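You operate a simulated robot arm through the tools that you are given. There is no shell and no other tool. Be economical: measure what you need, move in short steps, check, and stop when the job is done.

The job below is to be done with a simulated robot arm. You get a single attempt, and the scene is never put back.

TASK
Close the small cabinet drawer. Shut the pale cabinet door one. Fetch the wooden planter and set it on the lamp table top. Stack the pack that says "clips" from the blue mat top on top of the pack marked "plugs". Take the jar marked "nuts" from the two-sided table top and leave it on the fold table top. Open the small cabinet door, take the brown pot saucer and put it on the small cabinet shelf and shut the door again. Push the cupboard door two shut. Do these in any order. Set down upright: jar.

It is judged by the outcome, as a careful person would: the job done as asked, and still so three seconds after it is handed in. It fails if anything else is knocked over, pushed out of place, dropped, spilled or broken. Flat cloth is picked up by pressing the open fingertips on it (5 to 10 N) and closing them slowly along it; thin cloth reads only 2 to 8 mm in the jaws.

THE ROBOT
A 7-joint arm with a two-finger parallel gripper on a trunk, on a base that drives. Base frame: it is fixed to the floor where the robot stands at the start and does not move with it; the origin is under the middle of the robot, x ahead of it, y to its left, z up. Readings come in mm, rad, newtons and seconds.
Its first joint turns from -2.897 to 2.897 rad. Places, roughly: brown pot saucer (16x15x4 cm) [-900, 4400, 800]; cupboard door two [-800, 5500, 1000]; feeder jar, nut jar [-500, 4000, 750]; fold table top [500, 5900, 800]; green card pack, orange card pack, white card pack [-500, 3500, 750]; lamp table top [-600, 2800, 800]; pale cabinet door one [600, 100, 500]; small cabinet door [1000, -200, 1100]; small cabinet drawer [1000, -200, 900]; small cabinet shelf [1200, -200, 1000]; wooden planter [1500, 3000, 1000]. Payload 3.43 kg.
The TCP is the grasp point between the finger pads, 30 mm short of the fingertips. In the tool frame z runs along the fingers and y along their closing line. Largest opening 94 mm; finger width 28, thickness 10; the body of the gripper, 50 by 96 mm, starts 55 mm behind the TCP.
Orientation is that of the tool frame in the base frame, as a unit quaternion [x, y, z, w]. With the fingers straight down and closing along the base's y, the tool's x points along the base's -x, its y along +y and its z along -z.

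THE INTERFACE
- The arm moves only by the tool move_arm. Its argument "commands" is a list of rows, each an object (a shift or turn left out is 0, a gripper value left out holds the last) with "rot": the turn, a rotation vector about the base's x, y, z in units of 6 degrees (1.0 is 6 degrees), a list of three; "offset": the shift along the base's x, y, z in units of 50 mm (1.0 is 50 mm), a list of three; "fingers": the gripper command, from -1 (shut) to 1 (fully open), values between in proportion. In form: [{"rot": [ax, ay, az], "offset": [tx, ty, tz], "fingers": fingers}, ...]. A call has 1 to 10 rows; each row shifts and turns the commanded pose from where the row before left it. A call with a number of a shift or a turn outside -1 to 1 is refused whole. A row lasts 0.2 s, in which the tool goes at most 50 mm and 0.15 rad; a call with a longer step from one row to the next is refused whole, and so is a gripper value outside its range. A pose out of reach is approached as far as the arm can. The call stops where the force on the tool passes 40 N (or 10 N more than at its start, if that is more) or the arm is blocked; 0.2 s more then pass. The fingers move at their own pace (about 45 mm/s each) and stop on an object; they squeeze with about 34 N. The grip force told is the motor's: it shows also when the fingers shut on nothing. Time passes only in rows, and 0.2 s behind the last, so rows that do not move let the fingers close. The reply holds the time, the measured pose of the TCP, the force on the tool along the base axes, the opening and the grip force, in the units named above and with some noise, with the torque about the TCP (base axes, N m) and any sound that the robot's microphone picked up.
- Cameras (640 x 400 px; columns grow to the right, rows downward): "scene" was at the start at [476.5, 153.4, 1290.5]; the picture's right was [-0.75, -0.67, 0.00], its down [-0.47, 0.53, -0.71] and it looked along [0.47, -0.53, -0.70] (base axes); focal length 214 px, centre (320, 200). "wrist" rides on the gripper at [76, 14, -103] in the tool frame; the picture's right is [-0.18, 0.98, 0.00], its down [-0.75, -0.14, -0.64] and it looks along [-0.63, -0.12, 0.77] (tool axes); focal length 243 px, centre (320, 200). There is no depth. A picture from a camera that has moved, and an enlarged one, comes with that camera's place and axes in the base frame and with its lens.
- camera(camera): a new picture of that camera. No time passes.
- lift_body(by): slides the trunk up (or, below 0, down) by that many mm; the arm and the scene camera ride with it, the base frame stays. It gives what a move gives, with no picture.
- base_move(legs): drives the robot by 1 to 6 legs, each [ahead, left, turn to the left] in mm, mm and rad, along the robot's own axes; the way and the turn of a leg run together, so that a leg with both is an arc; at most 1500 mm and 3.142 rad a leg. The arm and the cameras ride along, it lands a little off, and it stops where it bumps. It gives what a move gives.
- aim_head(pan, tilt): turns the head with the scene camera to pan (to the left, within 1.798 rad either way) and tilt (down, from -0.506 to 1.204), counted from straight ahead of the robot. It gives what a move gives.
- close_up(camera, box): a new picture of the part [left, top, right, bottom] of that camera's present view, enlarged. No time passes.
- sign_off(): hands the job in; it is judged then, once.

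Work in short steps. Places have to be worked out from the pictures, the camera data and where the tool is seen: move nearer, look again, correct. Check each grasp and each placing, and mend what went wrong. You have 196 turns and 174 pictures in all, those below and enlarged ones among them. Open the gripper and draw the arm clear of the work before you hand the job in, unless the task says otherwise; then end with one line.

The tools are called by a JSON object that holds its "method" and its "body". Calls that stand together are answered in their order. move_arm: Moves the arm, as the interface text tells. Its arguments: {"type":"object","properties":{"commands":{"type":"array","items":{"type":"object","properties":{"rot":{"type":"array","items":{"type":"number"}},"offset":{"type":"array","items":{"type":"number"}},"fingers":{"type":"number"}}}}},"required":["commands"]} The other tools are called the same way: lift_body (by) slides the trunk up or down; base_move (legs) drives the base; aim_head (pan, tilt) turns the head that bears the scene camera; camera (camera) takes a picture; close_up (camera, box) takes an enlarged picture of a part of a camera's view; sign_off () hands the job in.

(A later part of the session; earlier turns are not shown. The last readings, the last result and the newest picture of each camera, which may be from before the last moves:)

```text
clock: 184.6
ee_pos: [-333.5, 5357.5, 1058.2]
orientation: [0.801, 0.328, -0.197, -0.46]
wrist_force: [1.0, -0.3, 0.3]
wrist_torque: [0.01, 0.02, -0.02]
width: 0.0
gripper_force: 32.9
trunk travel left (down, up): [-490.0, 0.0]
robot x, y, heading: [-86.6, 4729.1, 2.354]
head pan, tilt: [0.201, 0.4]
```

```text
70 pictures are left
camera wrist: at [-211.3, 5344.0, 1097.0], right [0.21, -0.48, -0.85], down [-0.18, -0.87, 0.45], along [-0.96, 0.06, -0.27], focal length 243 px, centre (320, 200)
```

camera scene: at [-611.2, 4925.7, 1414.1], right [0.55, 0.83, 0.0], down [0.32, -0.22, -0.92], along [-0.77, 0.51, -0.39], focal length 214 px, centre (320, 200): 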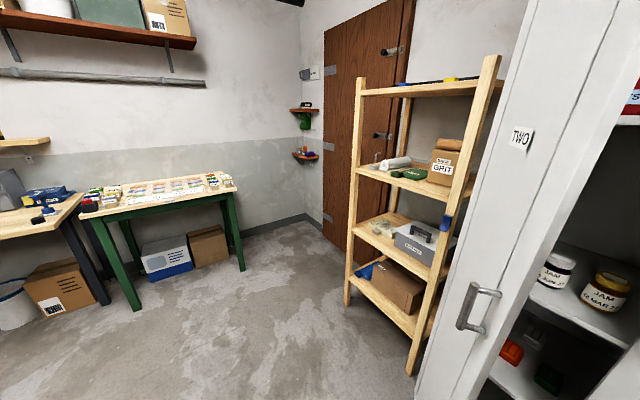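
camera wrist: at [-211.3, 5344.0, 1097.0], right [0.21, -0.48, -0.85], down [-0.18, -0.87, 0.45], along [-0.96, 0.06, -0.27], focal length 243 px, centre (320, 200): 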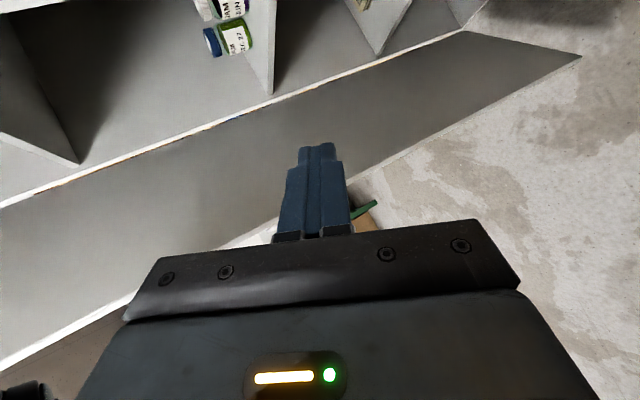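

The leaf TWO is open ~51° with its free edge at ≈(−655,5379). I turn slightly left so the edge lies to the right of the arm, then bring the fingers to the south-west (outer) side of the edge.

{"method": "aim_head", "body": {"pan": 1.0, "tilt": 0.4}}

{"method": "base_move", "body": {"legs": [[0, 0, 0.2]]}}

{"method": "move_arm", "body": {"commands": [{"offset": [-0.7, -0.4, 0]}, {"offset": [-0.8, -0.5, 0]}, {"offset": [-0.8, -0.3, 0]}, {"offset": [-0.9, 0, 0]}, {"offset": [-0.9, 0.1, 0]}, {"offset": [-0.9, 0.3, 0]}]}}

{"method": "aim_head", "body": {"pan": -0.1, "tilt": 0.4}}

{"method": "camera", "body": {"camera": "scene"}}

{"method": "camera", "body": {"camera": "wrist"}}

```text
clock: 185.8
ee_pos: [-332.8, 5357.4, 1058.2]
orientation: [0.801, 0.329, -0.197, -0.46]
wrist_force: [0.5, 0.4, 0.1]
wrist_torque: [-0.01, 0.01, 0.04]
width: 0.0
gripper_force: 33.5
trunk travel left (down, up): [-490.0, 0.0]
robot x, y, heading: [-81.8, 4728.3, 2.354]
head pan, tilt: [1.0, 0.4]
```

```text
clock: 186.9
ee_pos: [-454.0, 5295.7, 1058.1]
orientation: [0.764, 0.407, -0.243, -0.438]
wrist_force: [-0.5, -0.7, 0.9]
wrist_torque: [0.0, 0.02, 0.01]
width: 0.2
gripper_force: 33.2
trunk travel left (down, up): [-490.0, 0.0]
robot x, y, heading: [-86.4, 4728.4, 2.553]
head pan, tilt: [1.0, 0.4]
```

```text
clock: 188.3
ee_pos: [-692.6, 5273.5, 1073.3]
orientation: [0.764, 0.408, -0.244, -0.436]
wrist_force: [-0.1, -0.3, 0.6]
wrist_torque: [-0.01, 0.02, 0.02]
width: 0.0
gripper_force: 32.9
out of reach, approached as far as the arm can: row 5, 6
trunk travel left (down, up): [-490.0, 0.0]
robot x, y, heading: [-83.9, 4728.4, 2.559]
head pan, tilt: [1.0, 0.4]
```

```text
clock: 189.7
ee_pos: [-692.1, 5271.7, 1072.4]
orientation: [0.764, 0.409, -0.244, -0.435]
wrist_force: [-0.4, -0.5, 0.4]
wrist_torque: [-0.02, -0.02, 0.0]
width: 0.2
gripper_force: 32.8
trunk travel left (down, up): [-490.0, 0.0]
robot x, y, heading: [-83.4, 4730.9, 2.552]
head pan, tilt: [-0.099, 0.4]
```

```text
69 pictures are left
camera scene: at [-626.1, 4840.3, 1414.1], right [0.63, 0.77, 0.0], down [0.3, -0.25, -0.92], along [-0.71, 0.58, -0.39], focal length 214 px, centre (320, 200)
```

scene: 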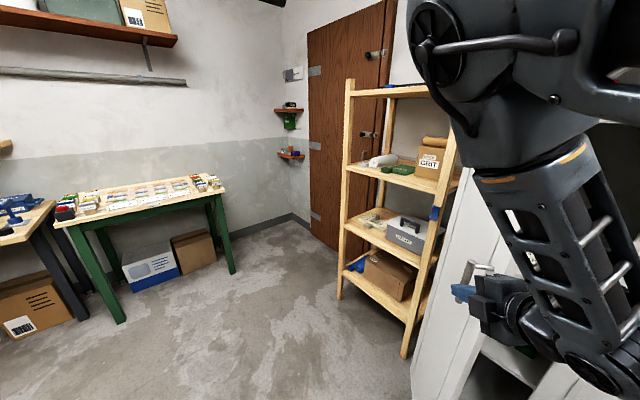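

```text
68 pictures are left
camera wrist: at [-571.3, 5285.1, 1111.3], right [0.3, -0.44, -0.85], down [0.0, -0.89, 0.46], along [-0.95, -0.14, -0.27], focal length 243 px, centre (320, 200)
```

wrist: 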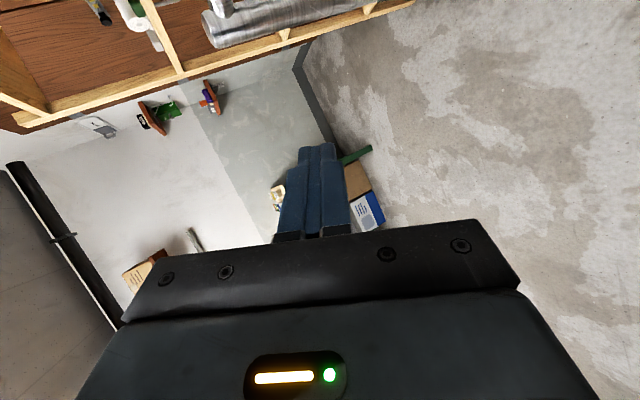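

The fingers are south-west of the door's edge. Now I drive the base forward a little and then to the right so the fingers push the leaf closed.

{"method": "base_move", "body": {"legs": [[35, 0, 0], [0, -140, 0]]}}

{"method": "camera", "body": {"camera": "scene"}}

{"method": "camera", "body": {"camera": "wrist"}}

```text
clock: 191.3
ee_pos: [-665.2, 5371.3, 1072.2]
orientation: [0.766, 0.411, -0.246, -0.429]
wrist_force: [2.3, -2.4, 1.6]
wrist_torque: [-0.05, 0.02, 0.08]
width: 0.2
gripper_force: 32.7
trunk travel left (down, up): [-490.0, 0.0]
robot x, y, heading: [-59.4, 4831.2, 2.562]
head pan, tilt: [-0.099, 0.4]
stopped in leg 2: the force on the tool passed its limit at 55 N (the readings are from after the stop); the commanded pose is now the measured one
```

```text
67 pictures are left
camera scene: at [-598.6, 4944.4, 1414.1], right [0.63, 0.77, 0.0], down [0.3, -0.25, -0.92], along [-0.71, 0.58, -0.39], focal length 214 px, centre (320, 200)
```

scene: 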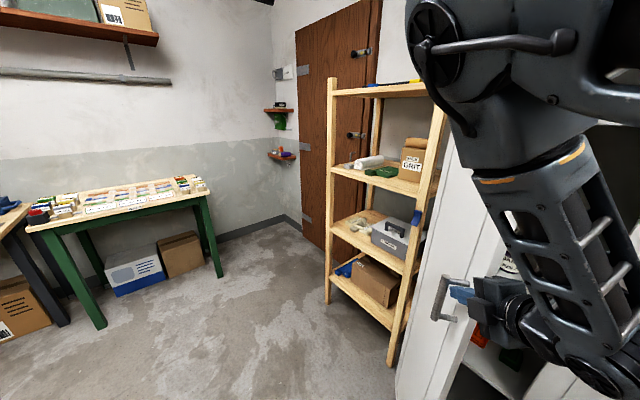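

```text
66 pictures are left
camera wrist: at [-544.1, 5385.3, 1109.4], right [0.31, -0.44, -0.84], down [0.0, -0.88, 0.47], along [-0.95, -0.15, -0.28], focal length 243 px, centre (320, 200)
```

wrist: 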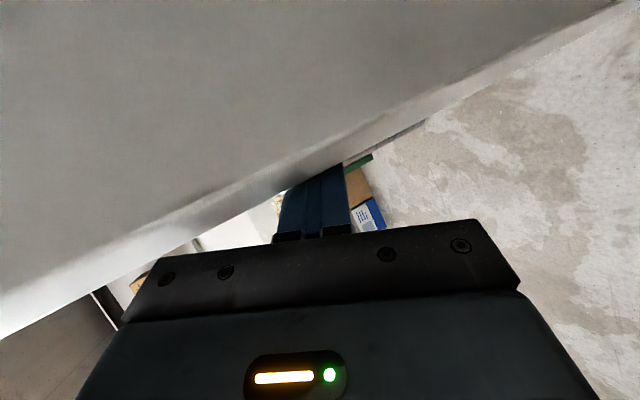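

Contact with the leaf's edge; the base was too abrupt. I push on gently with the arm in small steps.

{"method": "move_arm", "body": {"commands": [{"offset": [0.1, 0.15, 0]}, {"offset": [0.1, 0.15, 0]}, {"offset": [0.15, 0.2, 0]}, {"offset": [0.15, 0.2, 0]}, {"offset": [0.15, 0.2, 0]}, {"offset": [0.15, 0.2, 0]}]}}

{"method": "camera", "body": {"camera": "scene"}}

```text
clock: 191.8
ee_pos: [-657.8, 5376.9, 1069.8]
orientation: [0.766, 0.413, -0.248, -0.427]
wrist_force: [9.1, -12.9, 13.3]
wrist_torque: [-0.03, 0.34, 0.32]
width: 0.0
gripper_force: 32.7
trunk travel left (down, up): [-490.0, 0.0]
robot x, y, heading: [-56.5, 4833.5, 2.557]
head pan, tilt: [-0.099, 0.4]
stopped in row 2: the force on the tool passed its limit at 46 N (the readings are from after the stop); the commanded pose is now the measured one
```

```text
65 pictures are left
camera scene: at [-598.0, 4943.1, 1414.5], right [0.63, 0.77, 0.0], down [0.3, -0.25, -0.92], along [-0.71, 0.58, -0.39], focal length 214 px, centre (320, 200)
```

scene: 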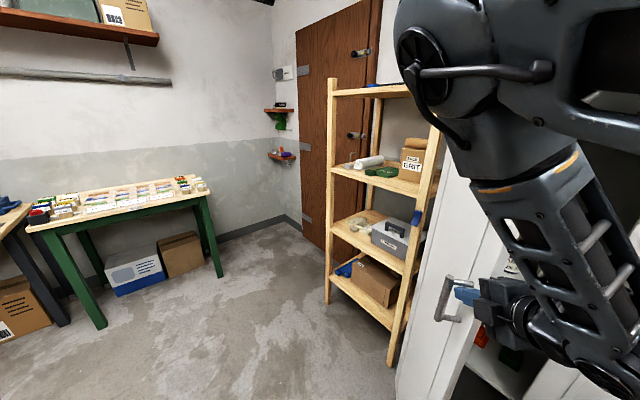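

The force direction (along the leaf toward its hinge) shows I'm pressing on the end face of the leaf, not behind it. I back off, raise above the handle and go further around with the base.

{"method": "move_arm", "body": {"commands": [{"offset": [-0.4, -0.8, 0.3]}, {"offset": [-0.4, -0.6, 0.6]}, {"offset": [0, 0, 0.4]}]}}

{"method": "base_move", "body": {"legs": [[70, 0, 0]]}}

{"method": "camera", "body": {"camera": "scene"}}

{"method": "camera", "body": {"camera": "wrist"}}

```text
clock: 192.6
ee_pos: [-688.6, 5327.4, 1147.9]
orientation: [0.766, 0.412, -0.246, -0.426]
wrist_force: [-1.2, 0.3, 0.2]
wrist_torque: [-0.02, -0.04, 0.02]
width: 0.0
gripper_force: 33.0
out of reach, approached as far as the arm can: row 1, 2
trunk travel left (down, up): [-490.0, 0.0]
robot x, y, heading: [-56.4, 4833.4, 2.558]
head pan, tilt: [-0.099, 0.4]
```

```text
clock: 193.6
ee_pos: [-747.0, 5365.8, 1147.6]
orientation: [0.766, 0.414, -0.247, -0.426]
wrist_force: [-1.0, 0.5, 0.3]
wrist_torque: [-0.01, -0.01, 0.0]
width: 0.3
gripper_force: 32.4
trunk travel left (down, up): [-490.0, 0.0]
robot x, y, heading: [-113.2, 4873.7, 2.561]
head pan, tilt: [-0.099, 0.4]
```

```text
64 pictures are left
camera scene: at [-657.3, 4982.6, 1414.2], right [0.63, 0.78, 0.0], down [0.3, -0.25, -0.92], along [-0.71, 0.58, -0.39], focal length 214 px, centre (320, 200)
```

scene: 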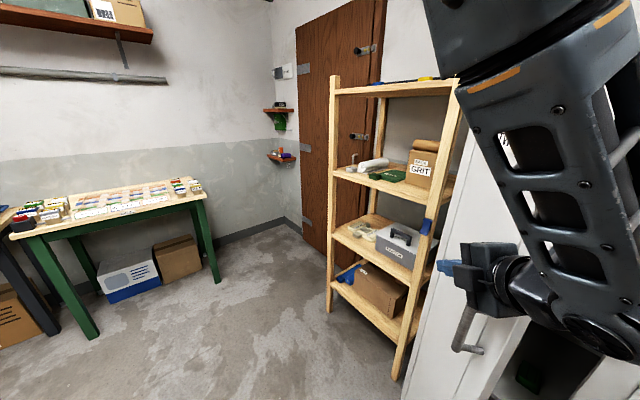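

```text
63 pictures are left
camera wrist: at [-626.6, 5380.2, 1187.2], right [0.32, -0.44, -0.84], down [0.01, -0.88, 0.47], along [-0.95, -0.15, -0.28], focal length 243 px, centre (320, 200)
```

wrist: 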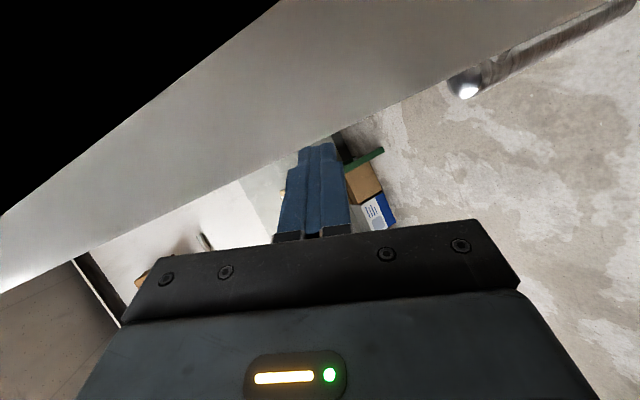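

Now the fingers are behind the leaf above the handle, but a bit too deep (the wrist camera might touch the edge). I back the base 40 mm and push north-east gently.

{"method": "base_move", "body": {"legs": [[-40, 0, 0]]}}

{"method": "move_arm", "body": {"commands": [{"offset": [0.15, 0.22, 0]}, {"offset": [0.15, 0.22, 0]}, {"offset": [0.15, 0.22, 0]}, {"offset": [0.15, 0.22, 0]}, {"offset": [0.15, 0.22, 0]}, {"offset": [0.15, 0.22, 0]}, {"offset": [0.15, 0.22, 0]}, {"offset": [0.15, 0.22, 0]}]}}

{"method": "camera", "body": {"camera": "scene"}}

{"method": "camera", "body": {"camera": "wrist"}}

```text
clock: 194.5
ee_pos: [-714.6, 5344.8, 1148.3]
orientation: [0.766, 0.413, -0.247, -0.426]
wrist_force: [-0.2, -0.3, -0.6]
wrist_torque: [0.02, 0.02, -0.04]
width: 0.0
gripper_force: 33.5
trunk travel left (down, up): [-490.0, 0.0]
robot x, y, heading: [-83.7, 4845.4, 2.553]
head pan, tilt: [-0.099, 0.4]
```

```text
clock: 196.3
ee_pos: [-654.5, 5432.8, 1147.9]
orientation: [0.766, 0.414, -0.247, -0.426]
wrist_force: [-0.4, 0.6, 0.5]
wrist_torque: [-0.01, 0.01, 0.02]
width: 0.0
gripper_force: 33.2
trunk travel left (down, up): [-490.0, 0.0]
robot x, y, heading: [-80.3, 4849.5, 2.556]
head pan, tilt: [-0.099, 0.4]
```

```text
62 pictures are left
camera scene: at [-624.1, 4960.6, 1414.1], right [0.63, 0.78, 0.0], down [0.3, -0.25, -0.92], along [-0.71, 0.58, -0.39], focal length 214 px, centre (320, 200)
```

scene: 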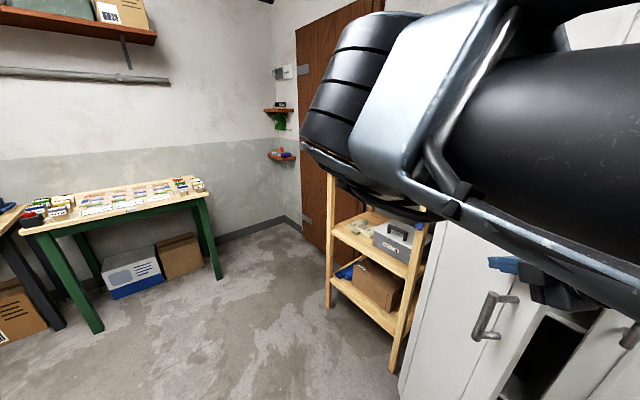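

```text
61 pictures are left
camera wrist: at [-533.7, 5446.6, 1186.9], right [0.32, -0.44, -0.84], down [0.01, -0.88, 0.47], along [-0.95, -0.15, -0.28], focal length 243 px, centre (320, 200)
```

wrist: 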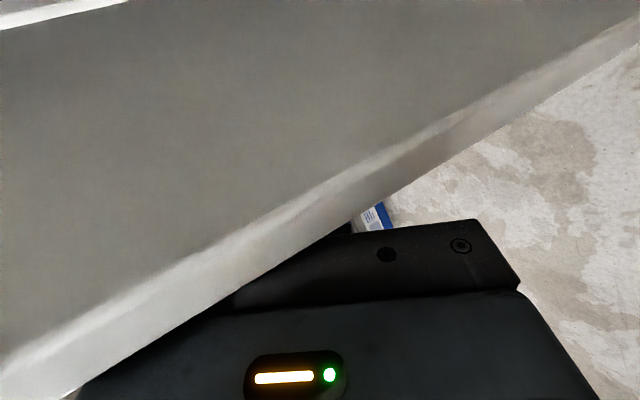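

The leaf is now swinging with almost no force. I continue north-east with the arm.

{"method": "move_arm", "body": {"commands": [{"offset": [0.18, 0.25, 0]}, {"offset": [0.18, 0.25, 0]}, {"offset": [0.18, 0.25, 0]}, {"offset": [0.18, 0.25, 0]}, {"offset": [0.15, 0.25, 0]}, {"offset": [0.15, 0.25, 0]}, {"offset": [0.15, 0.25, 0]}, {"offset": [0.15, 0.25, 0]}]}}

{"method": "camera", "body": {"camera": "scene"}}

{"method": "camera", "body": {"camera": "wrist"}}

```text
clock: 198.1
ee_pos: [-587.0, 5531.0, 1148.6]
orientation: [0.766, 0.413, -0.246, -0.426]
wrist_force: [-0.6, -0.1, -0.5]
wrist_torque: [-0.02, -0.01, 0.0]
width: 0.1
gripper_force: 33.1
trunk travel left (down, up): [-490.0, 0.0]
robot x, y, heading: [-81.9, 4846.4, 2.555]
head pan, tilt: [-0.099, 0.4]
```

```text
60 pictures are left
camera scene: at [-624.2, 4960.6, 1414.0], right [0.63, 0.78, 0.0], down [0.3, -0.25, -0.92], along [-0.71, 0.58, -0.39], focal length 214 px, centre (320, 200)
```

scene: 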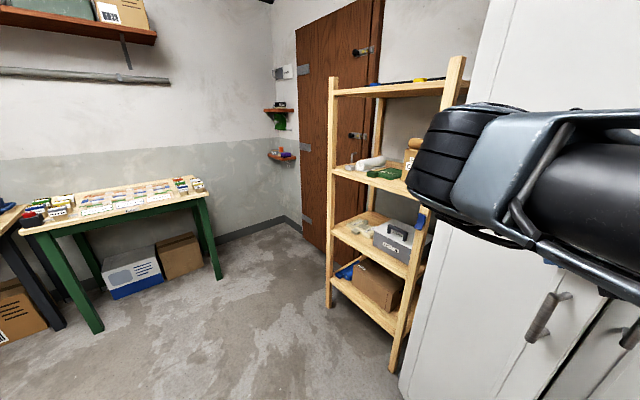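

```text
59 pictures are left
camera wrist: at [-466.9, 5546.0, 1186.7], right [0.32, -0.44, -0.84], down [0.0, -0.88, 0.47], along [-0.95, -0.15, -0.28], focal length 243 px, centre (320, 200)
```

wrist: 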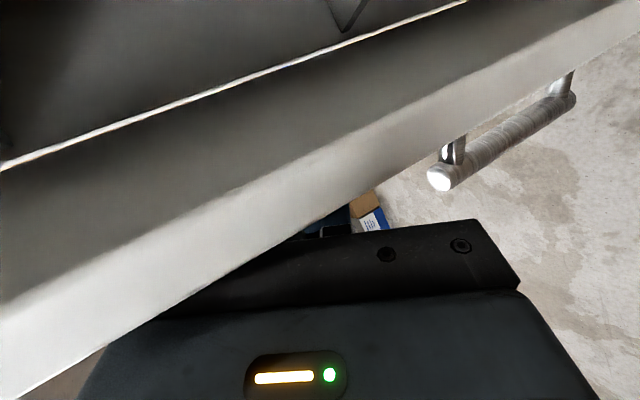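

The leaf is ~20° from shut. I back off slightly and yaw the tool to point more to the north so the fingertips lead for the final push.

{"method": "move_arm", "body": {"commands": [{"offset": [-0.2, -0.5, 0]}, {"rot": [0, 0, -1], "offset": [-0.2, -0.2, 0]}, {"rot": [0, 0, -1]}, {"rot": [0, 0, -1]}, {"rot": [0, 0, -1]}, {"rot": [0, 0, -1]}, {"rot": [0, 0, -1]}]}}

{"method": "camera", "body": {"camera": "wrist"}}

{"method": "camera", "body": {"camera": "scene"}}

```text
clock: 199.7
ee_pos: [-616.3, 5494.0, 1154.8]
orientation: [0.856, 0.156, -0.102, -0.483]
wrist_force: [1.1, 1.2, 0.5]
wrist_torque: [0.0, -0.02, 0.04]
width: 0.0
gripper_force: 32.6
out of reach, approached as far as the arm can: row 5, 6
trunk travel left (down, up): [-490.0, 0.0]
robot x, y, heading: [-81.2, 4846.0, 2.556]
head pan, tilt: [-0.099, 0.4]
```

```text
58 pictures are left
camera wrist: at [-510.8, 5433.1, 1192.7], right [-0.01, -0.55, -0.84], down [-0.51, -0.72, 0.47], along [-0.86, 0.43, -0.28], focal length 243 px, centre (320, 200)
```

wrist: 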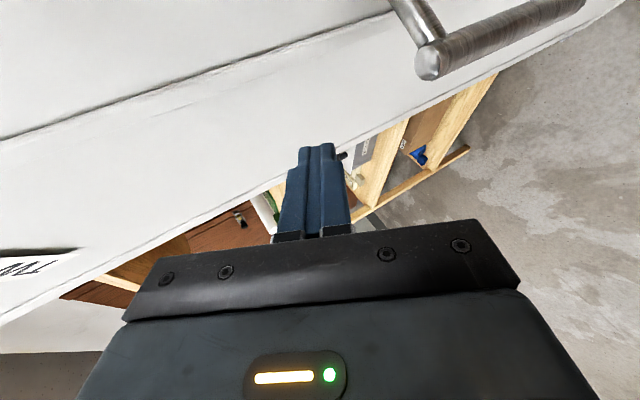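

```text
57 pictures are left
camera scene: at [-623.7, 4961.0, 1414.4], right [0.63, 0.77, 0.0], down [0.3, -0.25, -0.92], along [-0.71, 0.58, -0.39], focal length 214 px, centre (320, 200)
```

scene: 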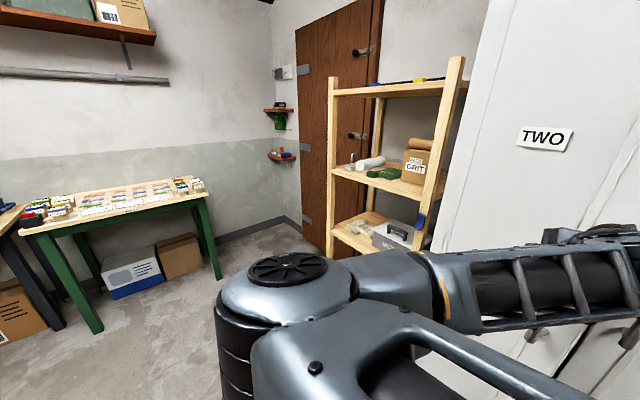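

The tool points north now. I push +y with the arm in small steps.

{"method": "move_arm", "body": {"commands": [{"offset": [0.05, 0.3, 0]}, {"offset": [0.05, 0.3, 0]}, {"offset": [0.05, 0.3, 0]}, {"offset": [0.05, 0.3, 0]}, {"offset": [0.05, 0.3, 0]}, {"offset": [0.05, 0.3, 0]}, {"offset": [0.05, 0.3, 0]}, {"offset": [0.05, 0.3, 0]}]}}

{"method": "camera", "body": {"camera": "wrist"}}

{"method": "camera", "body": {"camera": "scene"}}

```text
clock: 201.5
ee_pos: [-597.7, 5612.4, 1153.5]
orientation: [0.857, 0.156, -0.104, -0.481]
wrist_force: [-0.6, 0.0, 0.5]
wrist_torque: [-0.02, -0.01, -0.01]
width: 0.1
gripper_force: 33.2
trunk travel left (down, up): [-490.0, 0.0]
robot x, y, heading: [-81.0, 4847.5, 2.553]
head pan, tilt: [-0.099, 0.4]
```

```text
56 pictures are left
camera wrist: at [-491.8, 5552.8, 1192.5], right [-0.01, -0.55, -0.84], down [-0.51, -0.72, 0.47], along [-0.86, 0.43, -0.28], focal length 243 px, centre (320, 200)
```

wrist: 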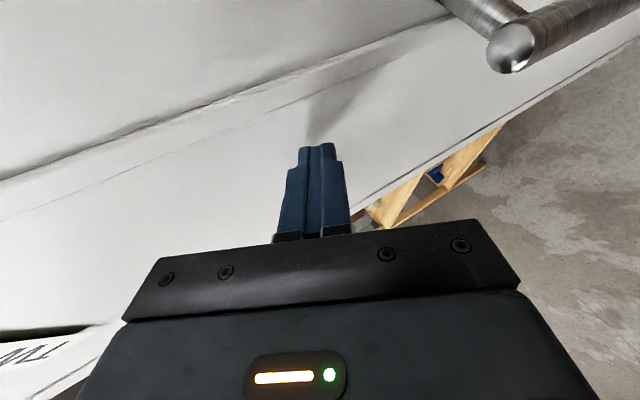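

```text
55 pictures are left
camera scene: at [-624.2, 4960.5, 1414.0], right [0.63, 0.78, 0.0], down [0.3, -0.25, -0.92], along [-0.71, 0.58, -0.39], focal length 214 px, centre (320, 200)
```

scene: 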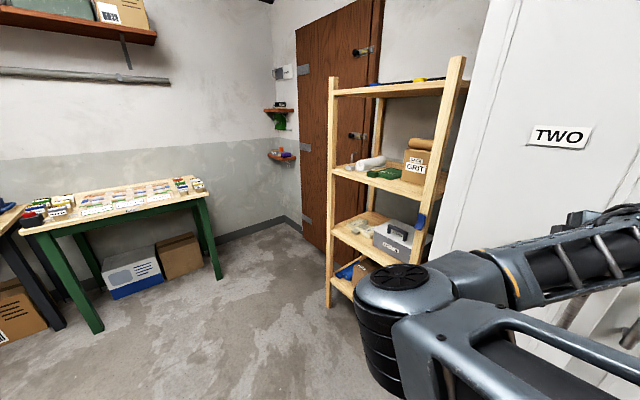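

Still moving freely with the tips on the face. I continue until it seats.

{"method": "move_arm", "body": {"commands": [{"offset": [0.05, 0.3, 0]}, {"offset": [0.05, 0.3, 0]}, {"offset": [0.03, 0.3, 0]}, {"offset": [0, 0.3, 0]}, {"offset": [0, 0.3, 0]}, {"offset": [0, 0.3, 0]}, {"offset": [0, 0.3, 0]}]}}

{"method": "camera", "body": {"camera": "wrist"}}

{"method": "camera", "body": {"camera": "scene"}}

```text
clock: 202.3
ee_pos: [-592.6, 5656.5, 1152.7]
orientation: [0.857, 0.158, -0.104, -0.479]
wrist_force: [1.8, -9.7, 2.2]
wrist_torque: [-0.02, -0.04, -0.1]
width: 0.0
gripper_force: 33.4
trunk travel left (down, up): [-490.0, 0.0]
robot x, y, heading: [-82.3, 4852.0, 2.552]
head pan, tilt: [-0.099, 0.4]
stopped in row 4: the force on the tool passed its limit at 61 N (the readings are from after the stop); the commanded pose is now the measured one
```

```text
54 pictures are left
camera wrist: at [-485.0, 5595.6, 1192.5], right [0.0, -0.55, -0.84], down [-0.51, -0.72, 0.47], along [-0.86, 0.43, -0.28], focal length 243 px, centre (320, 200)
```

wrist: 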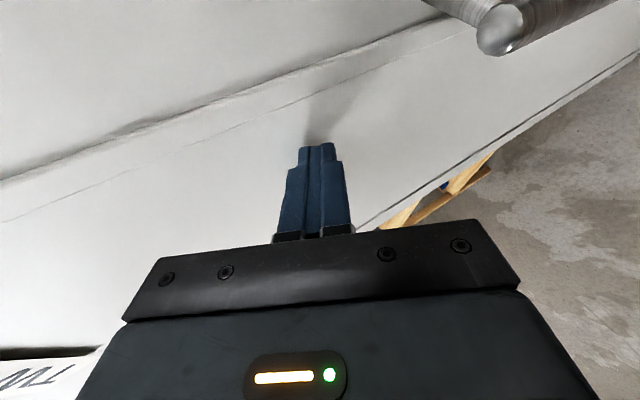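

```text
53 pictures are left
camera scene: at [-624.0, 4959.9, 1414.2], right [0.63, 0.78, 0.0], down [0.3, -0.25, -0.92], along [-0.71, 0.58, -0.39], focal length 214 px, centre (320, 200)
```

scene: 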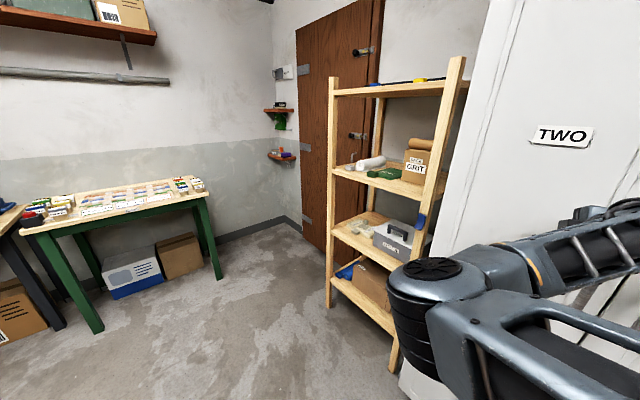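

It stopped firmly — likely shut. I back off and look at the seam.

{"method": "move_arm", "body": {"commands": [{"offset": [0, -0.6, 0]}, {"offset": [0, -0.8, 0]}, {"offset": [0, -0.8, 0]}]}}

{"method": "base_move", "body": {"legs": [[-300, 0, 0]]}}

{"method": "aim_head", "body": {"pan": -0.6, "tilt": 0.3}}

{"method": "camera", "body": {"camera": "scene"}}

```text
clock: 203.2
ee_pos: [-589.6, 5547.2, 1151.6]
orientation: [0.857, 0.157, -0.103, -0.48]
wrist_force: [0.0, 0.1, 0.1]
wrist_torque: [0.01, 0.01, 0.0]
width: 0.0
gripper_force: 32.9
trunk travel left (down, up): [-490.0, 0.0]
robot x, y, heading: [-78.0, 4850.5, 2.556]
head pan, tilt: [-0.099, 0.4]
```

```text
clock: 205.2
ee_pos: [-342.2, 5384.0, 1152.1]
orientation: [0.857, 0.157, -0.103, -0.48]
wrist_force: [0.8, 0.4, -0.3]
wrist_torque: [0.0, -0.03, 0.0]
width: 0.2
gripper_force: 33.1
trunk travel left (down, up): [-490.0, 0.0]
robot x, y, heading: [163.8, 4689.0, 2.554]
head pan, tilt: [-0.099, 0.4]
```

```text
clock: 206.1
ee_pos: [-342.3, 5382.9, 1151.8]
orientation: [0.857, 0.157, -0.104, -0.48]
wrist_force: [-0.2, 0.0, -0.5]
wrist_torque: [0.01, 0.01, -0.02]
width: 0.0
gripper_force: 32.5
trunk travel left (down, up): [-490.0, 0.0]
robot x, y, heading: [165.4, 4686.8, 2.555]
head pan, tilt: [-0.6, 0.3]
```

```text
52 pictures are left
camera scene: at [-340.1, 4825.7, 1423.3], right [0.93, 0.38, 0.0], down [0.11, -0.27, -0.96], along [-0.36, 0.89, -0.3], focal length 214 px, centre (320, 200)
```

scene: 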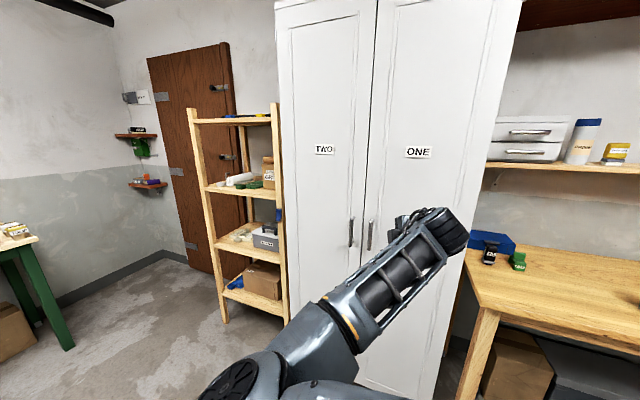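

Both cupboard doors are flush. Next the saucer. I roll the gripper 90° about its own axis so the jaws close horizontally again.

{"method": "move_arm", "body": {"commands": [{"rot": [-0.325, 0.795, -0.514]}, {"rot": [-0.325, 0.795, -0.514]}, {"rot": [-0.325, 0.795, -0.514]}, {"rot": [-0.325, 0.795, -0.514]}, {"rot": [-0.325, 0.795, -0.514]}, {"rot": [-0.325, 0.795, -0.514]}, {"rot": [-0.325, 0.795, -0.514]}, {"rot": [-0.325, 0.795, -0.514]}, {"rot": [-0.325, 0.795, -0.514]}, {"rot": [-0.325, 0.795, -0.514]}]}}

{"method": "move_arm", "body": {"commands": [{"rot": [-0.325, 0.795, -0.514]}, {"rot": [-0.325, 0.795, -0.514]}, {"rot": [-0.325, 0.795, -0.514]}, {"rot": [-0.325, 0.795, -0.514]}, {"rot": [-0.325, 0.795, -0.514]}, {"rot": [0, 0, 1], "offset": [0, -0.3, 0]}, {"rot": [0, 0, 1], "offset": [0, -0.3, 0]}, {"rot": [0, 0, 1], "offset": [0, -0.3, 0]}, {"rot": [0, 0, 1], "offset": [0, -0.3, 0]}, {"rot": [0, 0, 1], "offset": [0, -0.3, 0]}]}}

{"method": "camera", "body": {"camera": "wrist"}}

```text
clock: 208.3
ee_pos: [-343.0, 5383.5, 1152.1]
orientation: [0.818, -0.293, -0.332, -0.366]
wrist_force: [-0.3, 0.2, -0.7]
wrist_torque: [0.0, 0.0, 0.0]
width: 0.2
gripper_force: 33.0
trunk travel left (down, up): [-490.0, 0.0]
robot x, y, heading: [165.5, 4683.1, 2.557]
head pan, tilt: [-0.6, 0.3]
```

```text
clock: 210.5
ee_pos: [-350.1, 5306.9, 1155.7]
orientation: [0.818, -0.292, -0.472, -0.151]
wrist_force: [-1.4, 0.4, 0.6]
wrist_torque: [-0.03, -0.01, -0.01]
width: 0.0
gripper_force: 32.8
out of reach, approached as far as the arm can: row 6
trunk travel left (down, up): [-490.0, 0.0]
robot x, y, heading: [162.4, 4685.7, 2.554]
head pan, tilt: [-0.6, 0.3]
```

```text
51 pictures are left
camera wrist: at [-259.6, 5216.9, 1143.2], right [-0.68, -0.71, 0.19], down [0.24, 0.03, 0.97], along [-0.7, 0.7, 0.15], focal length 243 px, centre (320, 200)
```

wrist: 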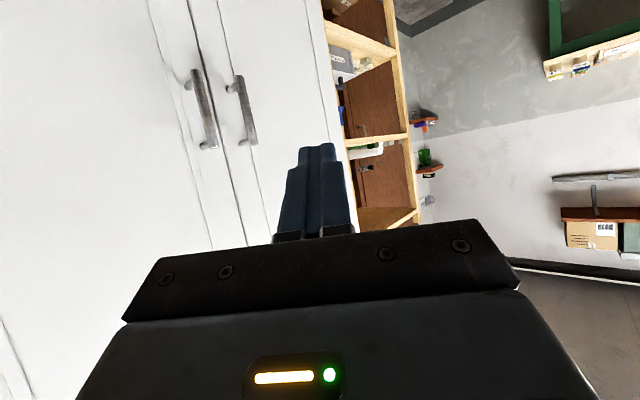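

The jaws are horizontal and the tool points ahead. I turn to face south and drive to the free floor north of the two-sided table, near the saucer.

{"method": "base_move", "body": {"legs": [[0, 0, 1.08], [0, 0, 1.08], [-480, 0, 0], [0, -900, 0]]}}

{"method": "aim_head", "body": {"pan": -0.3, "tilt": 0.65}}

{"method": "camera", "body": {"camera": "scene"}}

{"method": "camera", "body": {"camera": "wrist"}}

```text
clock: 223.2
ee_pos: [-973.9, 4387.6, 1154.4]
orientation: [0.644, 0.584, -0.356, 0.344]
wrist_force: [-0.6, -0.3, 0.2]
wrist_torque: [0.01, 0.0, -0.02]
width: 0.0
gripper_force: 33.0
trunk travel left (down, up): [-490.0, 0.0]
robot x, y, heading: [-740.8, 5160.3, -1.57]
head pan, tilt: [-0.6, 0.3]
```

```text
clock: 224.0
ee_pos: [-974.9, 4389.1, 1155.4]
orientation: [0.644, 0.584, -0.356, 0.344]
wrist_force: [0.0, 0.3, -0.5]
wrist_torque: [-0.01, 0.01, -0.01]
width: 0.0
gripper_force: 32.3
trunk travel left (down, up): [-490.0, 0.0]
robot x, y, heading: [-742.2, 5158.9, -1.575]
head pan, tilt: [-0.3, 0.649]
```

```text
50 pictures are left
camera scene: at [-551.9, 4655.7, 1391.6], right [-0.96, 0.3, 0.0], down [0.18, 0.58, -0.8], along [-0.24, -0.76, -0.6], focal length 214 px, centre (320, 200)
```

scene: 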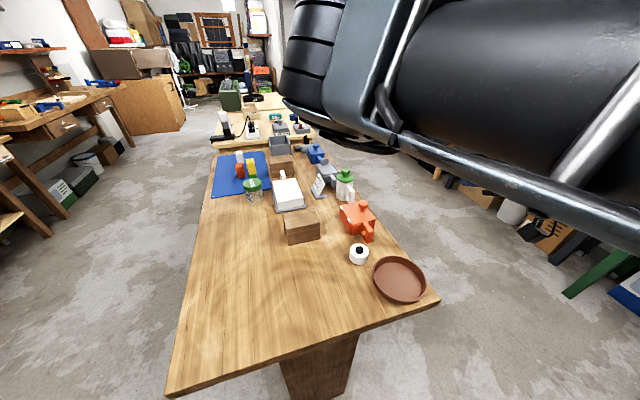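

```text
49 pictures are left
camera wrist: at [-950.4, 4513.7, 1143.2], right [0.97, -0.17, 0.19], down [-0.15, 0.18, 0.97], along [-0.2, -0.97, 0.15], focal length 243 px, centre (320, 200)
```

wrist: 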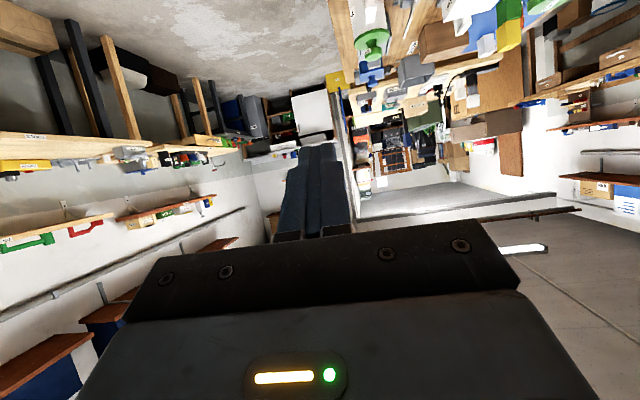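

The saucer is at the table's north-west corner. I enlarge it to locate it accurately.

{"method": "close_up", "body": {"camera": "scene", "box": [330, 230, 450, 320]}}

```text
4.44 times, centred on (390, 275) of scene
camera zoom: at [-551.9, 4655.7, 1391.6], right [-0.96, 0.3, 0.0], down [0.18, 0.58, -0.8], along [-0.24, -0.76, -0.6], focal length 953 px, centre (9, -133)
```

zoom: 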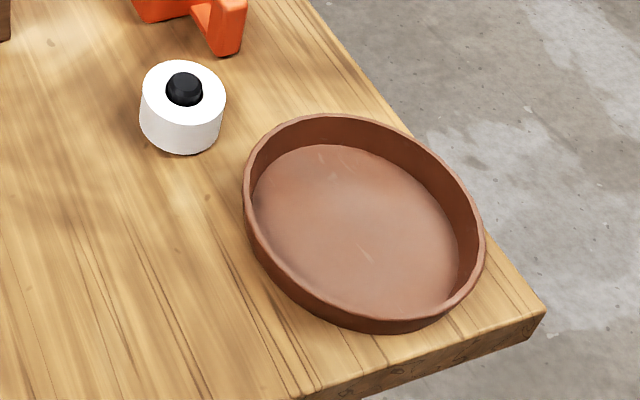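

Saucer centre ≈(−883,4385), rim z≈835, radius ≈77; its west rim point is ≈(−960,4385). I'll grip that wall with the tool tilted ~48°. First adjust tilt/yaw, open to ~45 mm and come down partway.

{"method": "move_arm", "body": {"commands": [{"rot": [1, 0, 0.3], "offset": [0.15, 0.04, -0.5], "fingers": 0}, {"rot": [0.9, 0, 0.3], "offset": [0.15, 0.04, -0.8]}, {"offset": [0, 0, -0.9]}, {"offset": [0, 0, -0.9]}, {"offset": [0, 0, -0.9]}, {"offset": [0, 0, -0.6]}, {}]}}

{"method": "close_up", "body": {"camera": "scene", "box": [330, 190, 490, 310]}}

{"method": "camera", "body": {"camera": "wrist"}}

```text
clock: 225.6
ee_pos: [-961.2, 4392.5, 925.6]
orientation: [0.655, 0.636, -0.286, 0.29]
wrist_force: [-0.4, 0.9, -0.2]
wrist_torque: [-0.04, 0.03, 0.01]
width: 46.9
gripper_force: 0.1
trunk travel left (down, up): [-490.0, 0.0]
robot x, y, heading: [-740.9, 5162.4, -1.569]
head pan, tilt: [-0.3, 0.649]
```

```text
3.33 times, centred on (410, 250) of scene
camera zoom: at [-551.8, 4655.7, 1391.5], right [-0.96, 0.3, 0.0], down [0.18, 0.58, -0.8], along [-0.24, -0.76, -0.6], focal length 715 px, centre (20, 33)
```

zoom: 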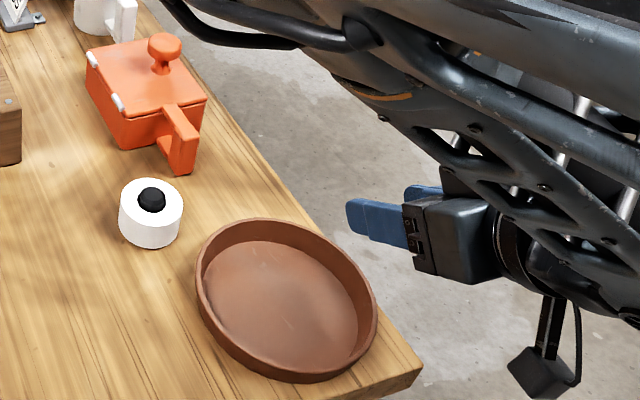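

```text
46 pictures are left
camera wrist: at [-944.4, 4518.8, 937.9], right [0.98, -0.15, 0.15], down [-0.16, -0.02, 0.99], along [-0.14, -0.99, -0.05], focal length 243 px, centre (320, 200)
```

wrist: 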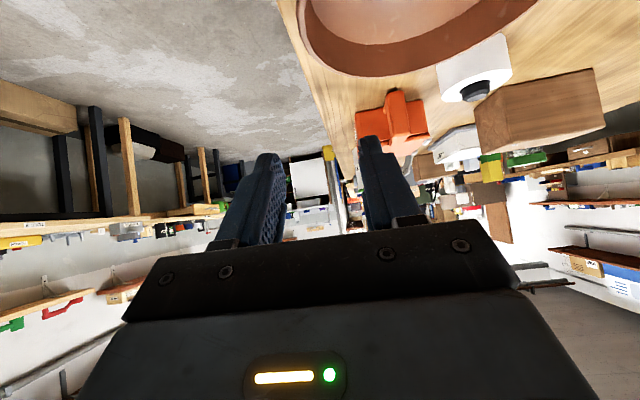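

Wrist view confirms the west rim at x≈−960, y≈4390, z≈835. I descend to straddle the wall.

{"method": "move_arm", "body": {"commands": [{"offset": [0.06, 0, -0.6]}, {"offset": [0, 0, -0.6]}, {"offset": [0, 0, -0.3]}, {"offset": [0, 0, -0.2]}, {}]}}

{"method": "close_up", "body": {"camera": "scene", "box": [330, 190, 490, 310]}}

{"method": "camera", "body": {"camera": "wrist"}}

```text
clock: 226.8
ee_pos: [-957.1, 4392.4, 840.7]
orientation: [0.657, 0.635, -0.285, 0.289]
wrist_force: [-0.5, -0.7, -0.1]
wrist_torque: [-0.01, -0.04, 0.02]
width: 46.9
gripper_force: 0.0
trunk travel left (down, up): [-490.0, 0.0]
robot x, y, heading: [-742.7, 5156.7, -1.572]
head pan, tilt: [-0.3, 0.649]
```

```text
3.33 times, centred on (410, 250) of scene
camera zoom: at [-551.8, 4655.7, 1391.5], right [-0.96, 0.3, 0.0], down [0.18, 0.58, -0.8], along [-0.24, -0.76, -0.6], focal length 715 px, centre (20, 33)
```

zoom: 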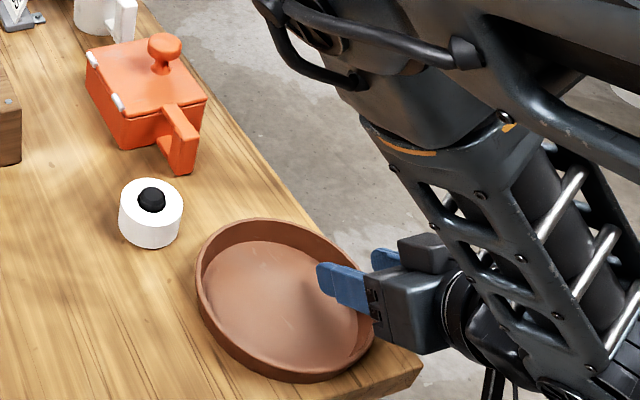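

```text
44 pictures are left
camera wrist: at [-940.3, 4519.2, 853.1], right [0.98, -0.15, 0.15], down [-0.16, -0.02, 0.99], along [-0.14, -0.99, -0.05], focal length 243 px, centre (320, 200)
```

wrist: 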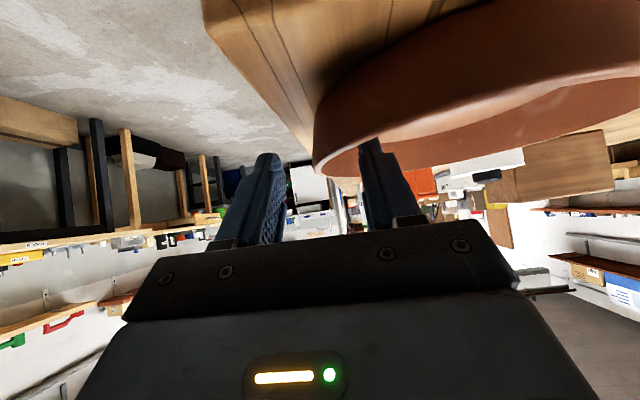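

The wall is between the fingers; I go 10 mm lower for a better bite, then close.

{"method": "move_arm", "body": {"commands": [{"offset": [0, 0, -0.2]}, {}]}}

{"method": "move_arm", "body": {"commands": [{"fingers": -1}, {}, {}, {}, {}]}}

{"method": "camera", "body": {"camera": "wrist"}}

```text
clock: 227.3
ee_pos: [-957.0, 4388.9, 836.4]
orientation: [0.654, 0.635, -0.288, 0.294]
wrist_force: [2.0, 2.9, 23.5]
wrist_torque: [-0.31, -0.61, 0.08]
width: 47.8
gripper_force: 0.8
trunk travel left (down, up): [-490.0, 0.0]
robot x, y, heading: [-737.3, 5157.8, -1.57]
head pan, tilt: [-0.3, 0.649]
stopped in row 2: the force on the tool passed its limit at 45 N (the readings are from after the stop); the commanded pose is now the measured one
```

```text
clock: 228.4
ee_pos: [-960.9, 4388.9, 835.8]
orientation: [0.655, 0.635, -0.29, 0.292]
wrist_force: [3.1, 4.3, 18.3]
wrist_torque: [0.46, -0.32, -0.07]
width: 12.8
gripper_force: 34.4
trunk travel left (down, up): [-490.0, 0.0]
robot x, y, heading: [-738.5, 5158.3, -1.572]
head pan, tilt: [-0.3, 0.649]
stopped in row 5: the force on the tool passed its limit at 46 N (the readings are from after the stop); the commanded pose is now the measured one
```

```text
43 pictures are left
camera wrist: at [-945.2, 4516.3, 847.3], right [0.98, -0.15, 0.15], down [-0.15, -0.01, 0.99], along [-0.14, -0.99, -0.04], focal length 243 px, centre (320, 200)
```

wrist: 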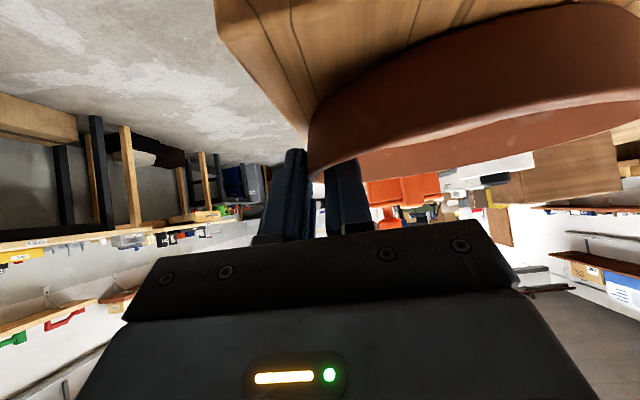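

Gripped (12.8 mm). I lift slightly and check that the saucer comes along level.

{"method": "move_arm", "body": {"commands": [{"offset": [0, 0, 0.3]}, {"offset": [0, 0, 0.5]}, {"offset": [0, 0, 0.5]}, {}]}}

{"method": "close_up", "body": {"camera": "scene", "box": [330, 190, 490, 310]}}

{"method": "camera", "body": {"camera": "wrist"}}

```text
clock: 229.4
ee_pos: [-960.5, 4389.9, 900.7]
orientation: [0.655, 0.635, -0.289, 0.291]
wrist_force: [-0.1, -0.6, -0.3]
wrist_torque: [0.01, 0.08, 0.01]
width: 11.0
gripper_force: 33.2
trunk travel left (down, up): [-490.0, 0.0]
robot x, y, heading: [-742.3, 5162.2, -1.572]
head pan, tilt: [-0.3, 0.649]
```

```text
3.33 times, centred on (410, 250) of scene
camera zoom: at [-552.2, 4655.7, 1391.5], right [-0.96, 0.3, 0.0], down [0.18, 0.58, -0.8], along [-0.24, -0.76, -0.6], focal length 715 px, centre (20, 33)
```

zoom: 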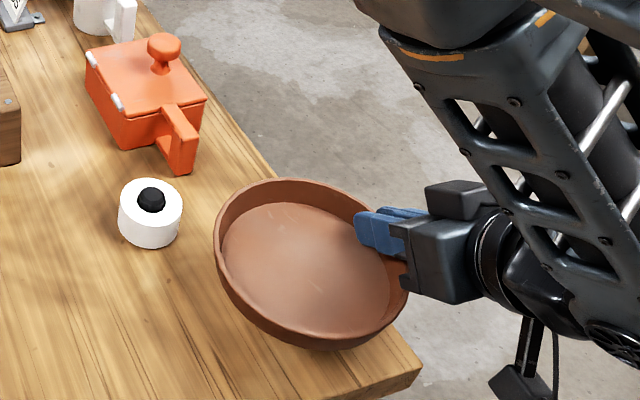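

```text
41 pictures are left
camera wrist: at [-944.7, 4516.6, 911.4], right [0.98, -0.15, 0.15], down [-0.16, -0.02, 0.99], along [-0.14, -0.99, -0.04], focal length 243 px, centre (320, 200)
```

wrist: 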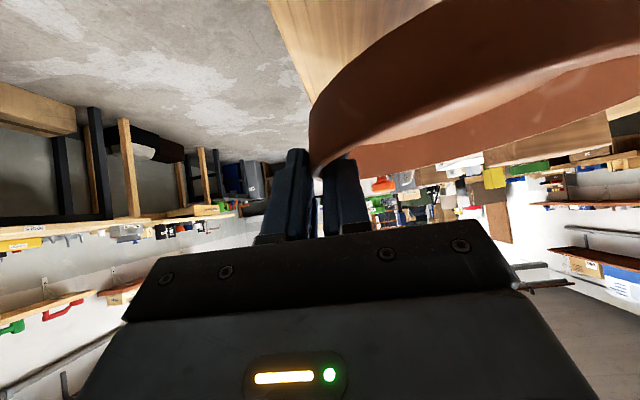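

The saucer is held. I raise it and drive back: left to the aisle, then south along it.

{"method": "move_arm", "body": {"commands": [{"offset": [0, 0, 0.5]}, {"offset": [0, 0, 0.7]}, {"offset": [0, 0, 0.8]}, {"offset": [0, 0, 0.8]}, {"offset": [0, 0, 0.8]}, {}]}}

{"method": "base_move", "body": {"legs": [[0, 960, 0], [1400, 0, 0], [1400, 0, 0], [1000, 0, 0]]}}

{"method": "aim_head", "body": {"pan": 0.0, "tilt": 0.5}}

{"method": "camera", "body": {"camera": "scene"}}

```text
clock: 230.8
ee_pos: [-961.8, 4389.3, 1082.6]
orientation: [0.655, 0.635, -0.289, 0.291]
wrist_force: [0.2, 0.2, -0.6]
wrist_torque: [0.01, 0.03, -0.01]
width: 10.8
gripper_force: 34.3
trunk travel left (down, up): [-490.0, 0.0]
robot x, y, heading: [-740.4, 5159.9, -1.569]
head pan, tilt: [-0.3, 0.649]
```

```text
clock: 253.7
ee_pos: [45.8, 590.6, 1080.5]
orientation: [0.65, 0.64, -0.287, 0.294]
wrist_force: [-0.3, -0.2, -0.8]
wrist_torque: [0.03, 0.05, -0.02]
width: 10.0
gripper_force: 34.1
trunk travel left (down, up): [-490.0, 0.0]
robot x, y, heading: [251.4, 1367.3, -1.553]
head pan, tilt: [-0.3, 0.649]
```

```text
clock: 254.5
ee_pos: [45.1, 589.9, 1079.8]
orientation: [0.65, 0.64, -0.287, 0.293]
wrist_force: [0.6, -0.2, -0.9]
wrist_torque: [-0.02, 0.07, -0.03]
width: 10.0
gripper_force: 34.7
trunk travel left (down, up): [-490.0, 0.0]
robot x, y, heading: [253.5, 1368.8, -1.55]
head pan, tilt: [0.0, 0.499]
```

```text
40 pictures are left
camera scene: at [475.8, 855.8, 1404.9], right [-1.0, -0.02, 0.0], down [-0.01, 0.48, -0.88], along [0.01, -0.88, -0.48], focal length 214 px, centre (320, 200)
```

scene: 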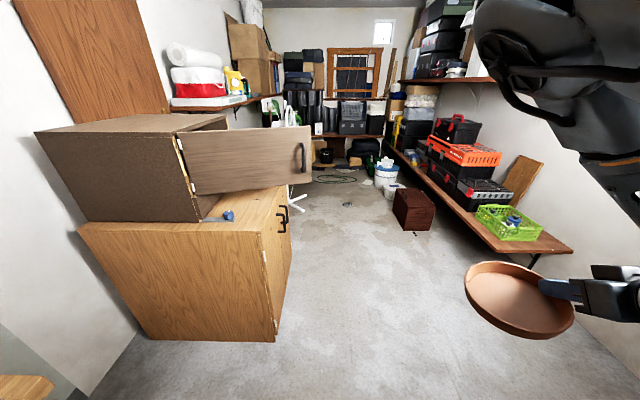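

I'm back near the cabinet; its door is still open. I check how level the saucer hangs.

{"method": "close_up", "body": {"camera": "scene", "box": [440, 230, 640, 350]}}

```text
3.20 times, centred on (540, 290) of scene
camera zoom: at [475.8, 855.8, 1404.9], right [-1.0, -0.02, 0.0], down [-0.01, 0.48, -0.88], along [0.01, -0.88, -0.48], focal length 686 px, centre (-384, -88)
```

zoom: 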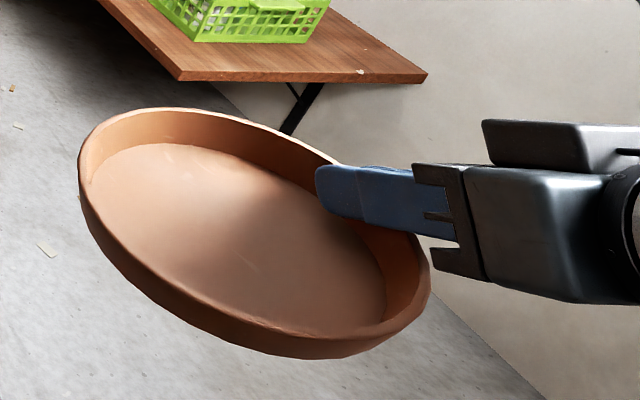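

The saucer is practically level. I turn toward the cabinet at a safe distance, back off, and strafe to line up with the open compartment.

{"method": "base_move", "body": {"legs": [[160, 0, 0], [0, 0, 1.55], [-650, 0, 0], [0, -1300, 0]]}}

{"method": "aim_head", "body": {"pan": 0.2, "tilt": 0.3}}

{"method": "camera", "body": {"camera": "scene"}}

{"method": "camera", "body": {"camera": "wrist"}}

```text
clock: 268.7
ee_pos: [364.0, -287.8, 1080.0]
orientation: [0.038, 0.911, -0.01, 0.41]
wrist_force: [-0.1, 0.1, -0.8]
wrist_torque: [-0.02, 0.02, 0.01]
width: 9.2
gripper_force: 34.3
trunk travel left (down, up): [-490.0, 0.0]
robot x, y, heading: [-399.2, -28.0, -0.049]
head pan, tilt: [0.0, 0.499]
stopped in leg 4: the robot was blocked; the commanded pose is now the measured one
```

```text
clock: 269.5
ee_pos: [363.2, -287.8, 1079.6]
orientation: [0.038, 0.911, -0.009, 0.41]
wrist_force: [0.0, -0.5, -0.6]
wrist_torque: [-0.04, -0.03, 0.02]
width: 9.1
gripper_force: 34.7
trunk travel left (down, up): [-490.0, 0.0]
robot x, y, heading: [-396.5, -27.3, -0.054]
head pan, tilt: [0.201, 0.3]
```

```text
38 pictures are left
camera scene: at [128.6, 178.2, 1423.2], right [0.15, -0.99, 0.0], down [-0.29, -0.04, -0.96], along [0.94, 0.14, -0.3], focal length 214 px, centre (320, 200)
```

scene: 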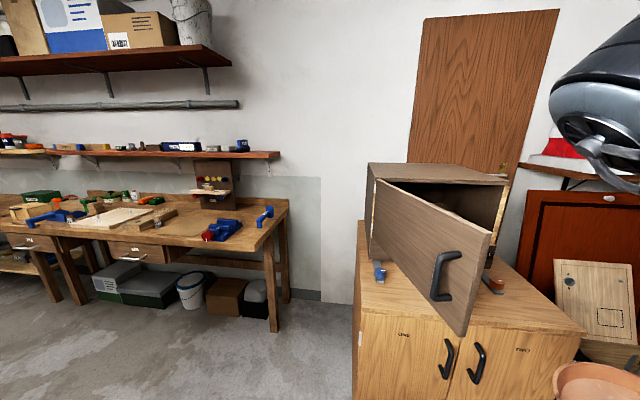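

```text
37 pictures are left
camera wrist: at [236.5, -264.1, 1092.0], right [0.2, 0.97, 0.15], down [0.01, -0.16, 0.99], along [0.98, -0.19, -0.04], focal length 243 px, centre (320, 200)
```

wrist: 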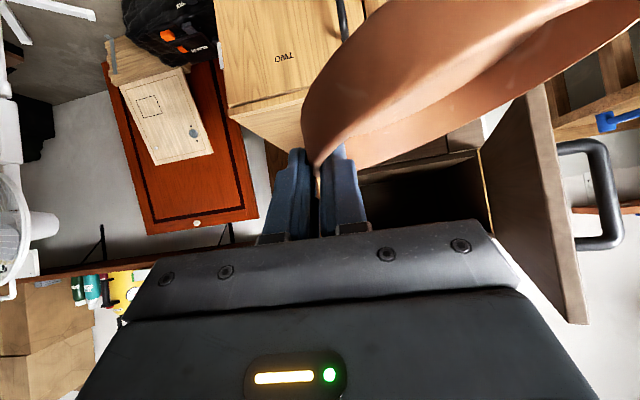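

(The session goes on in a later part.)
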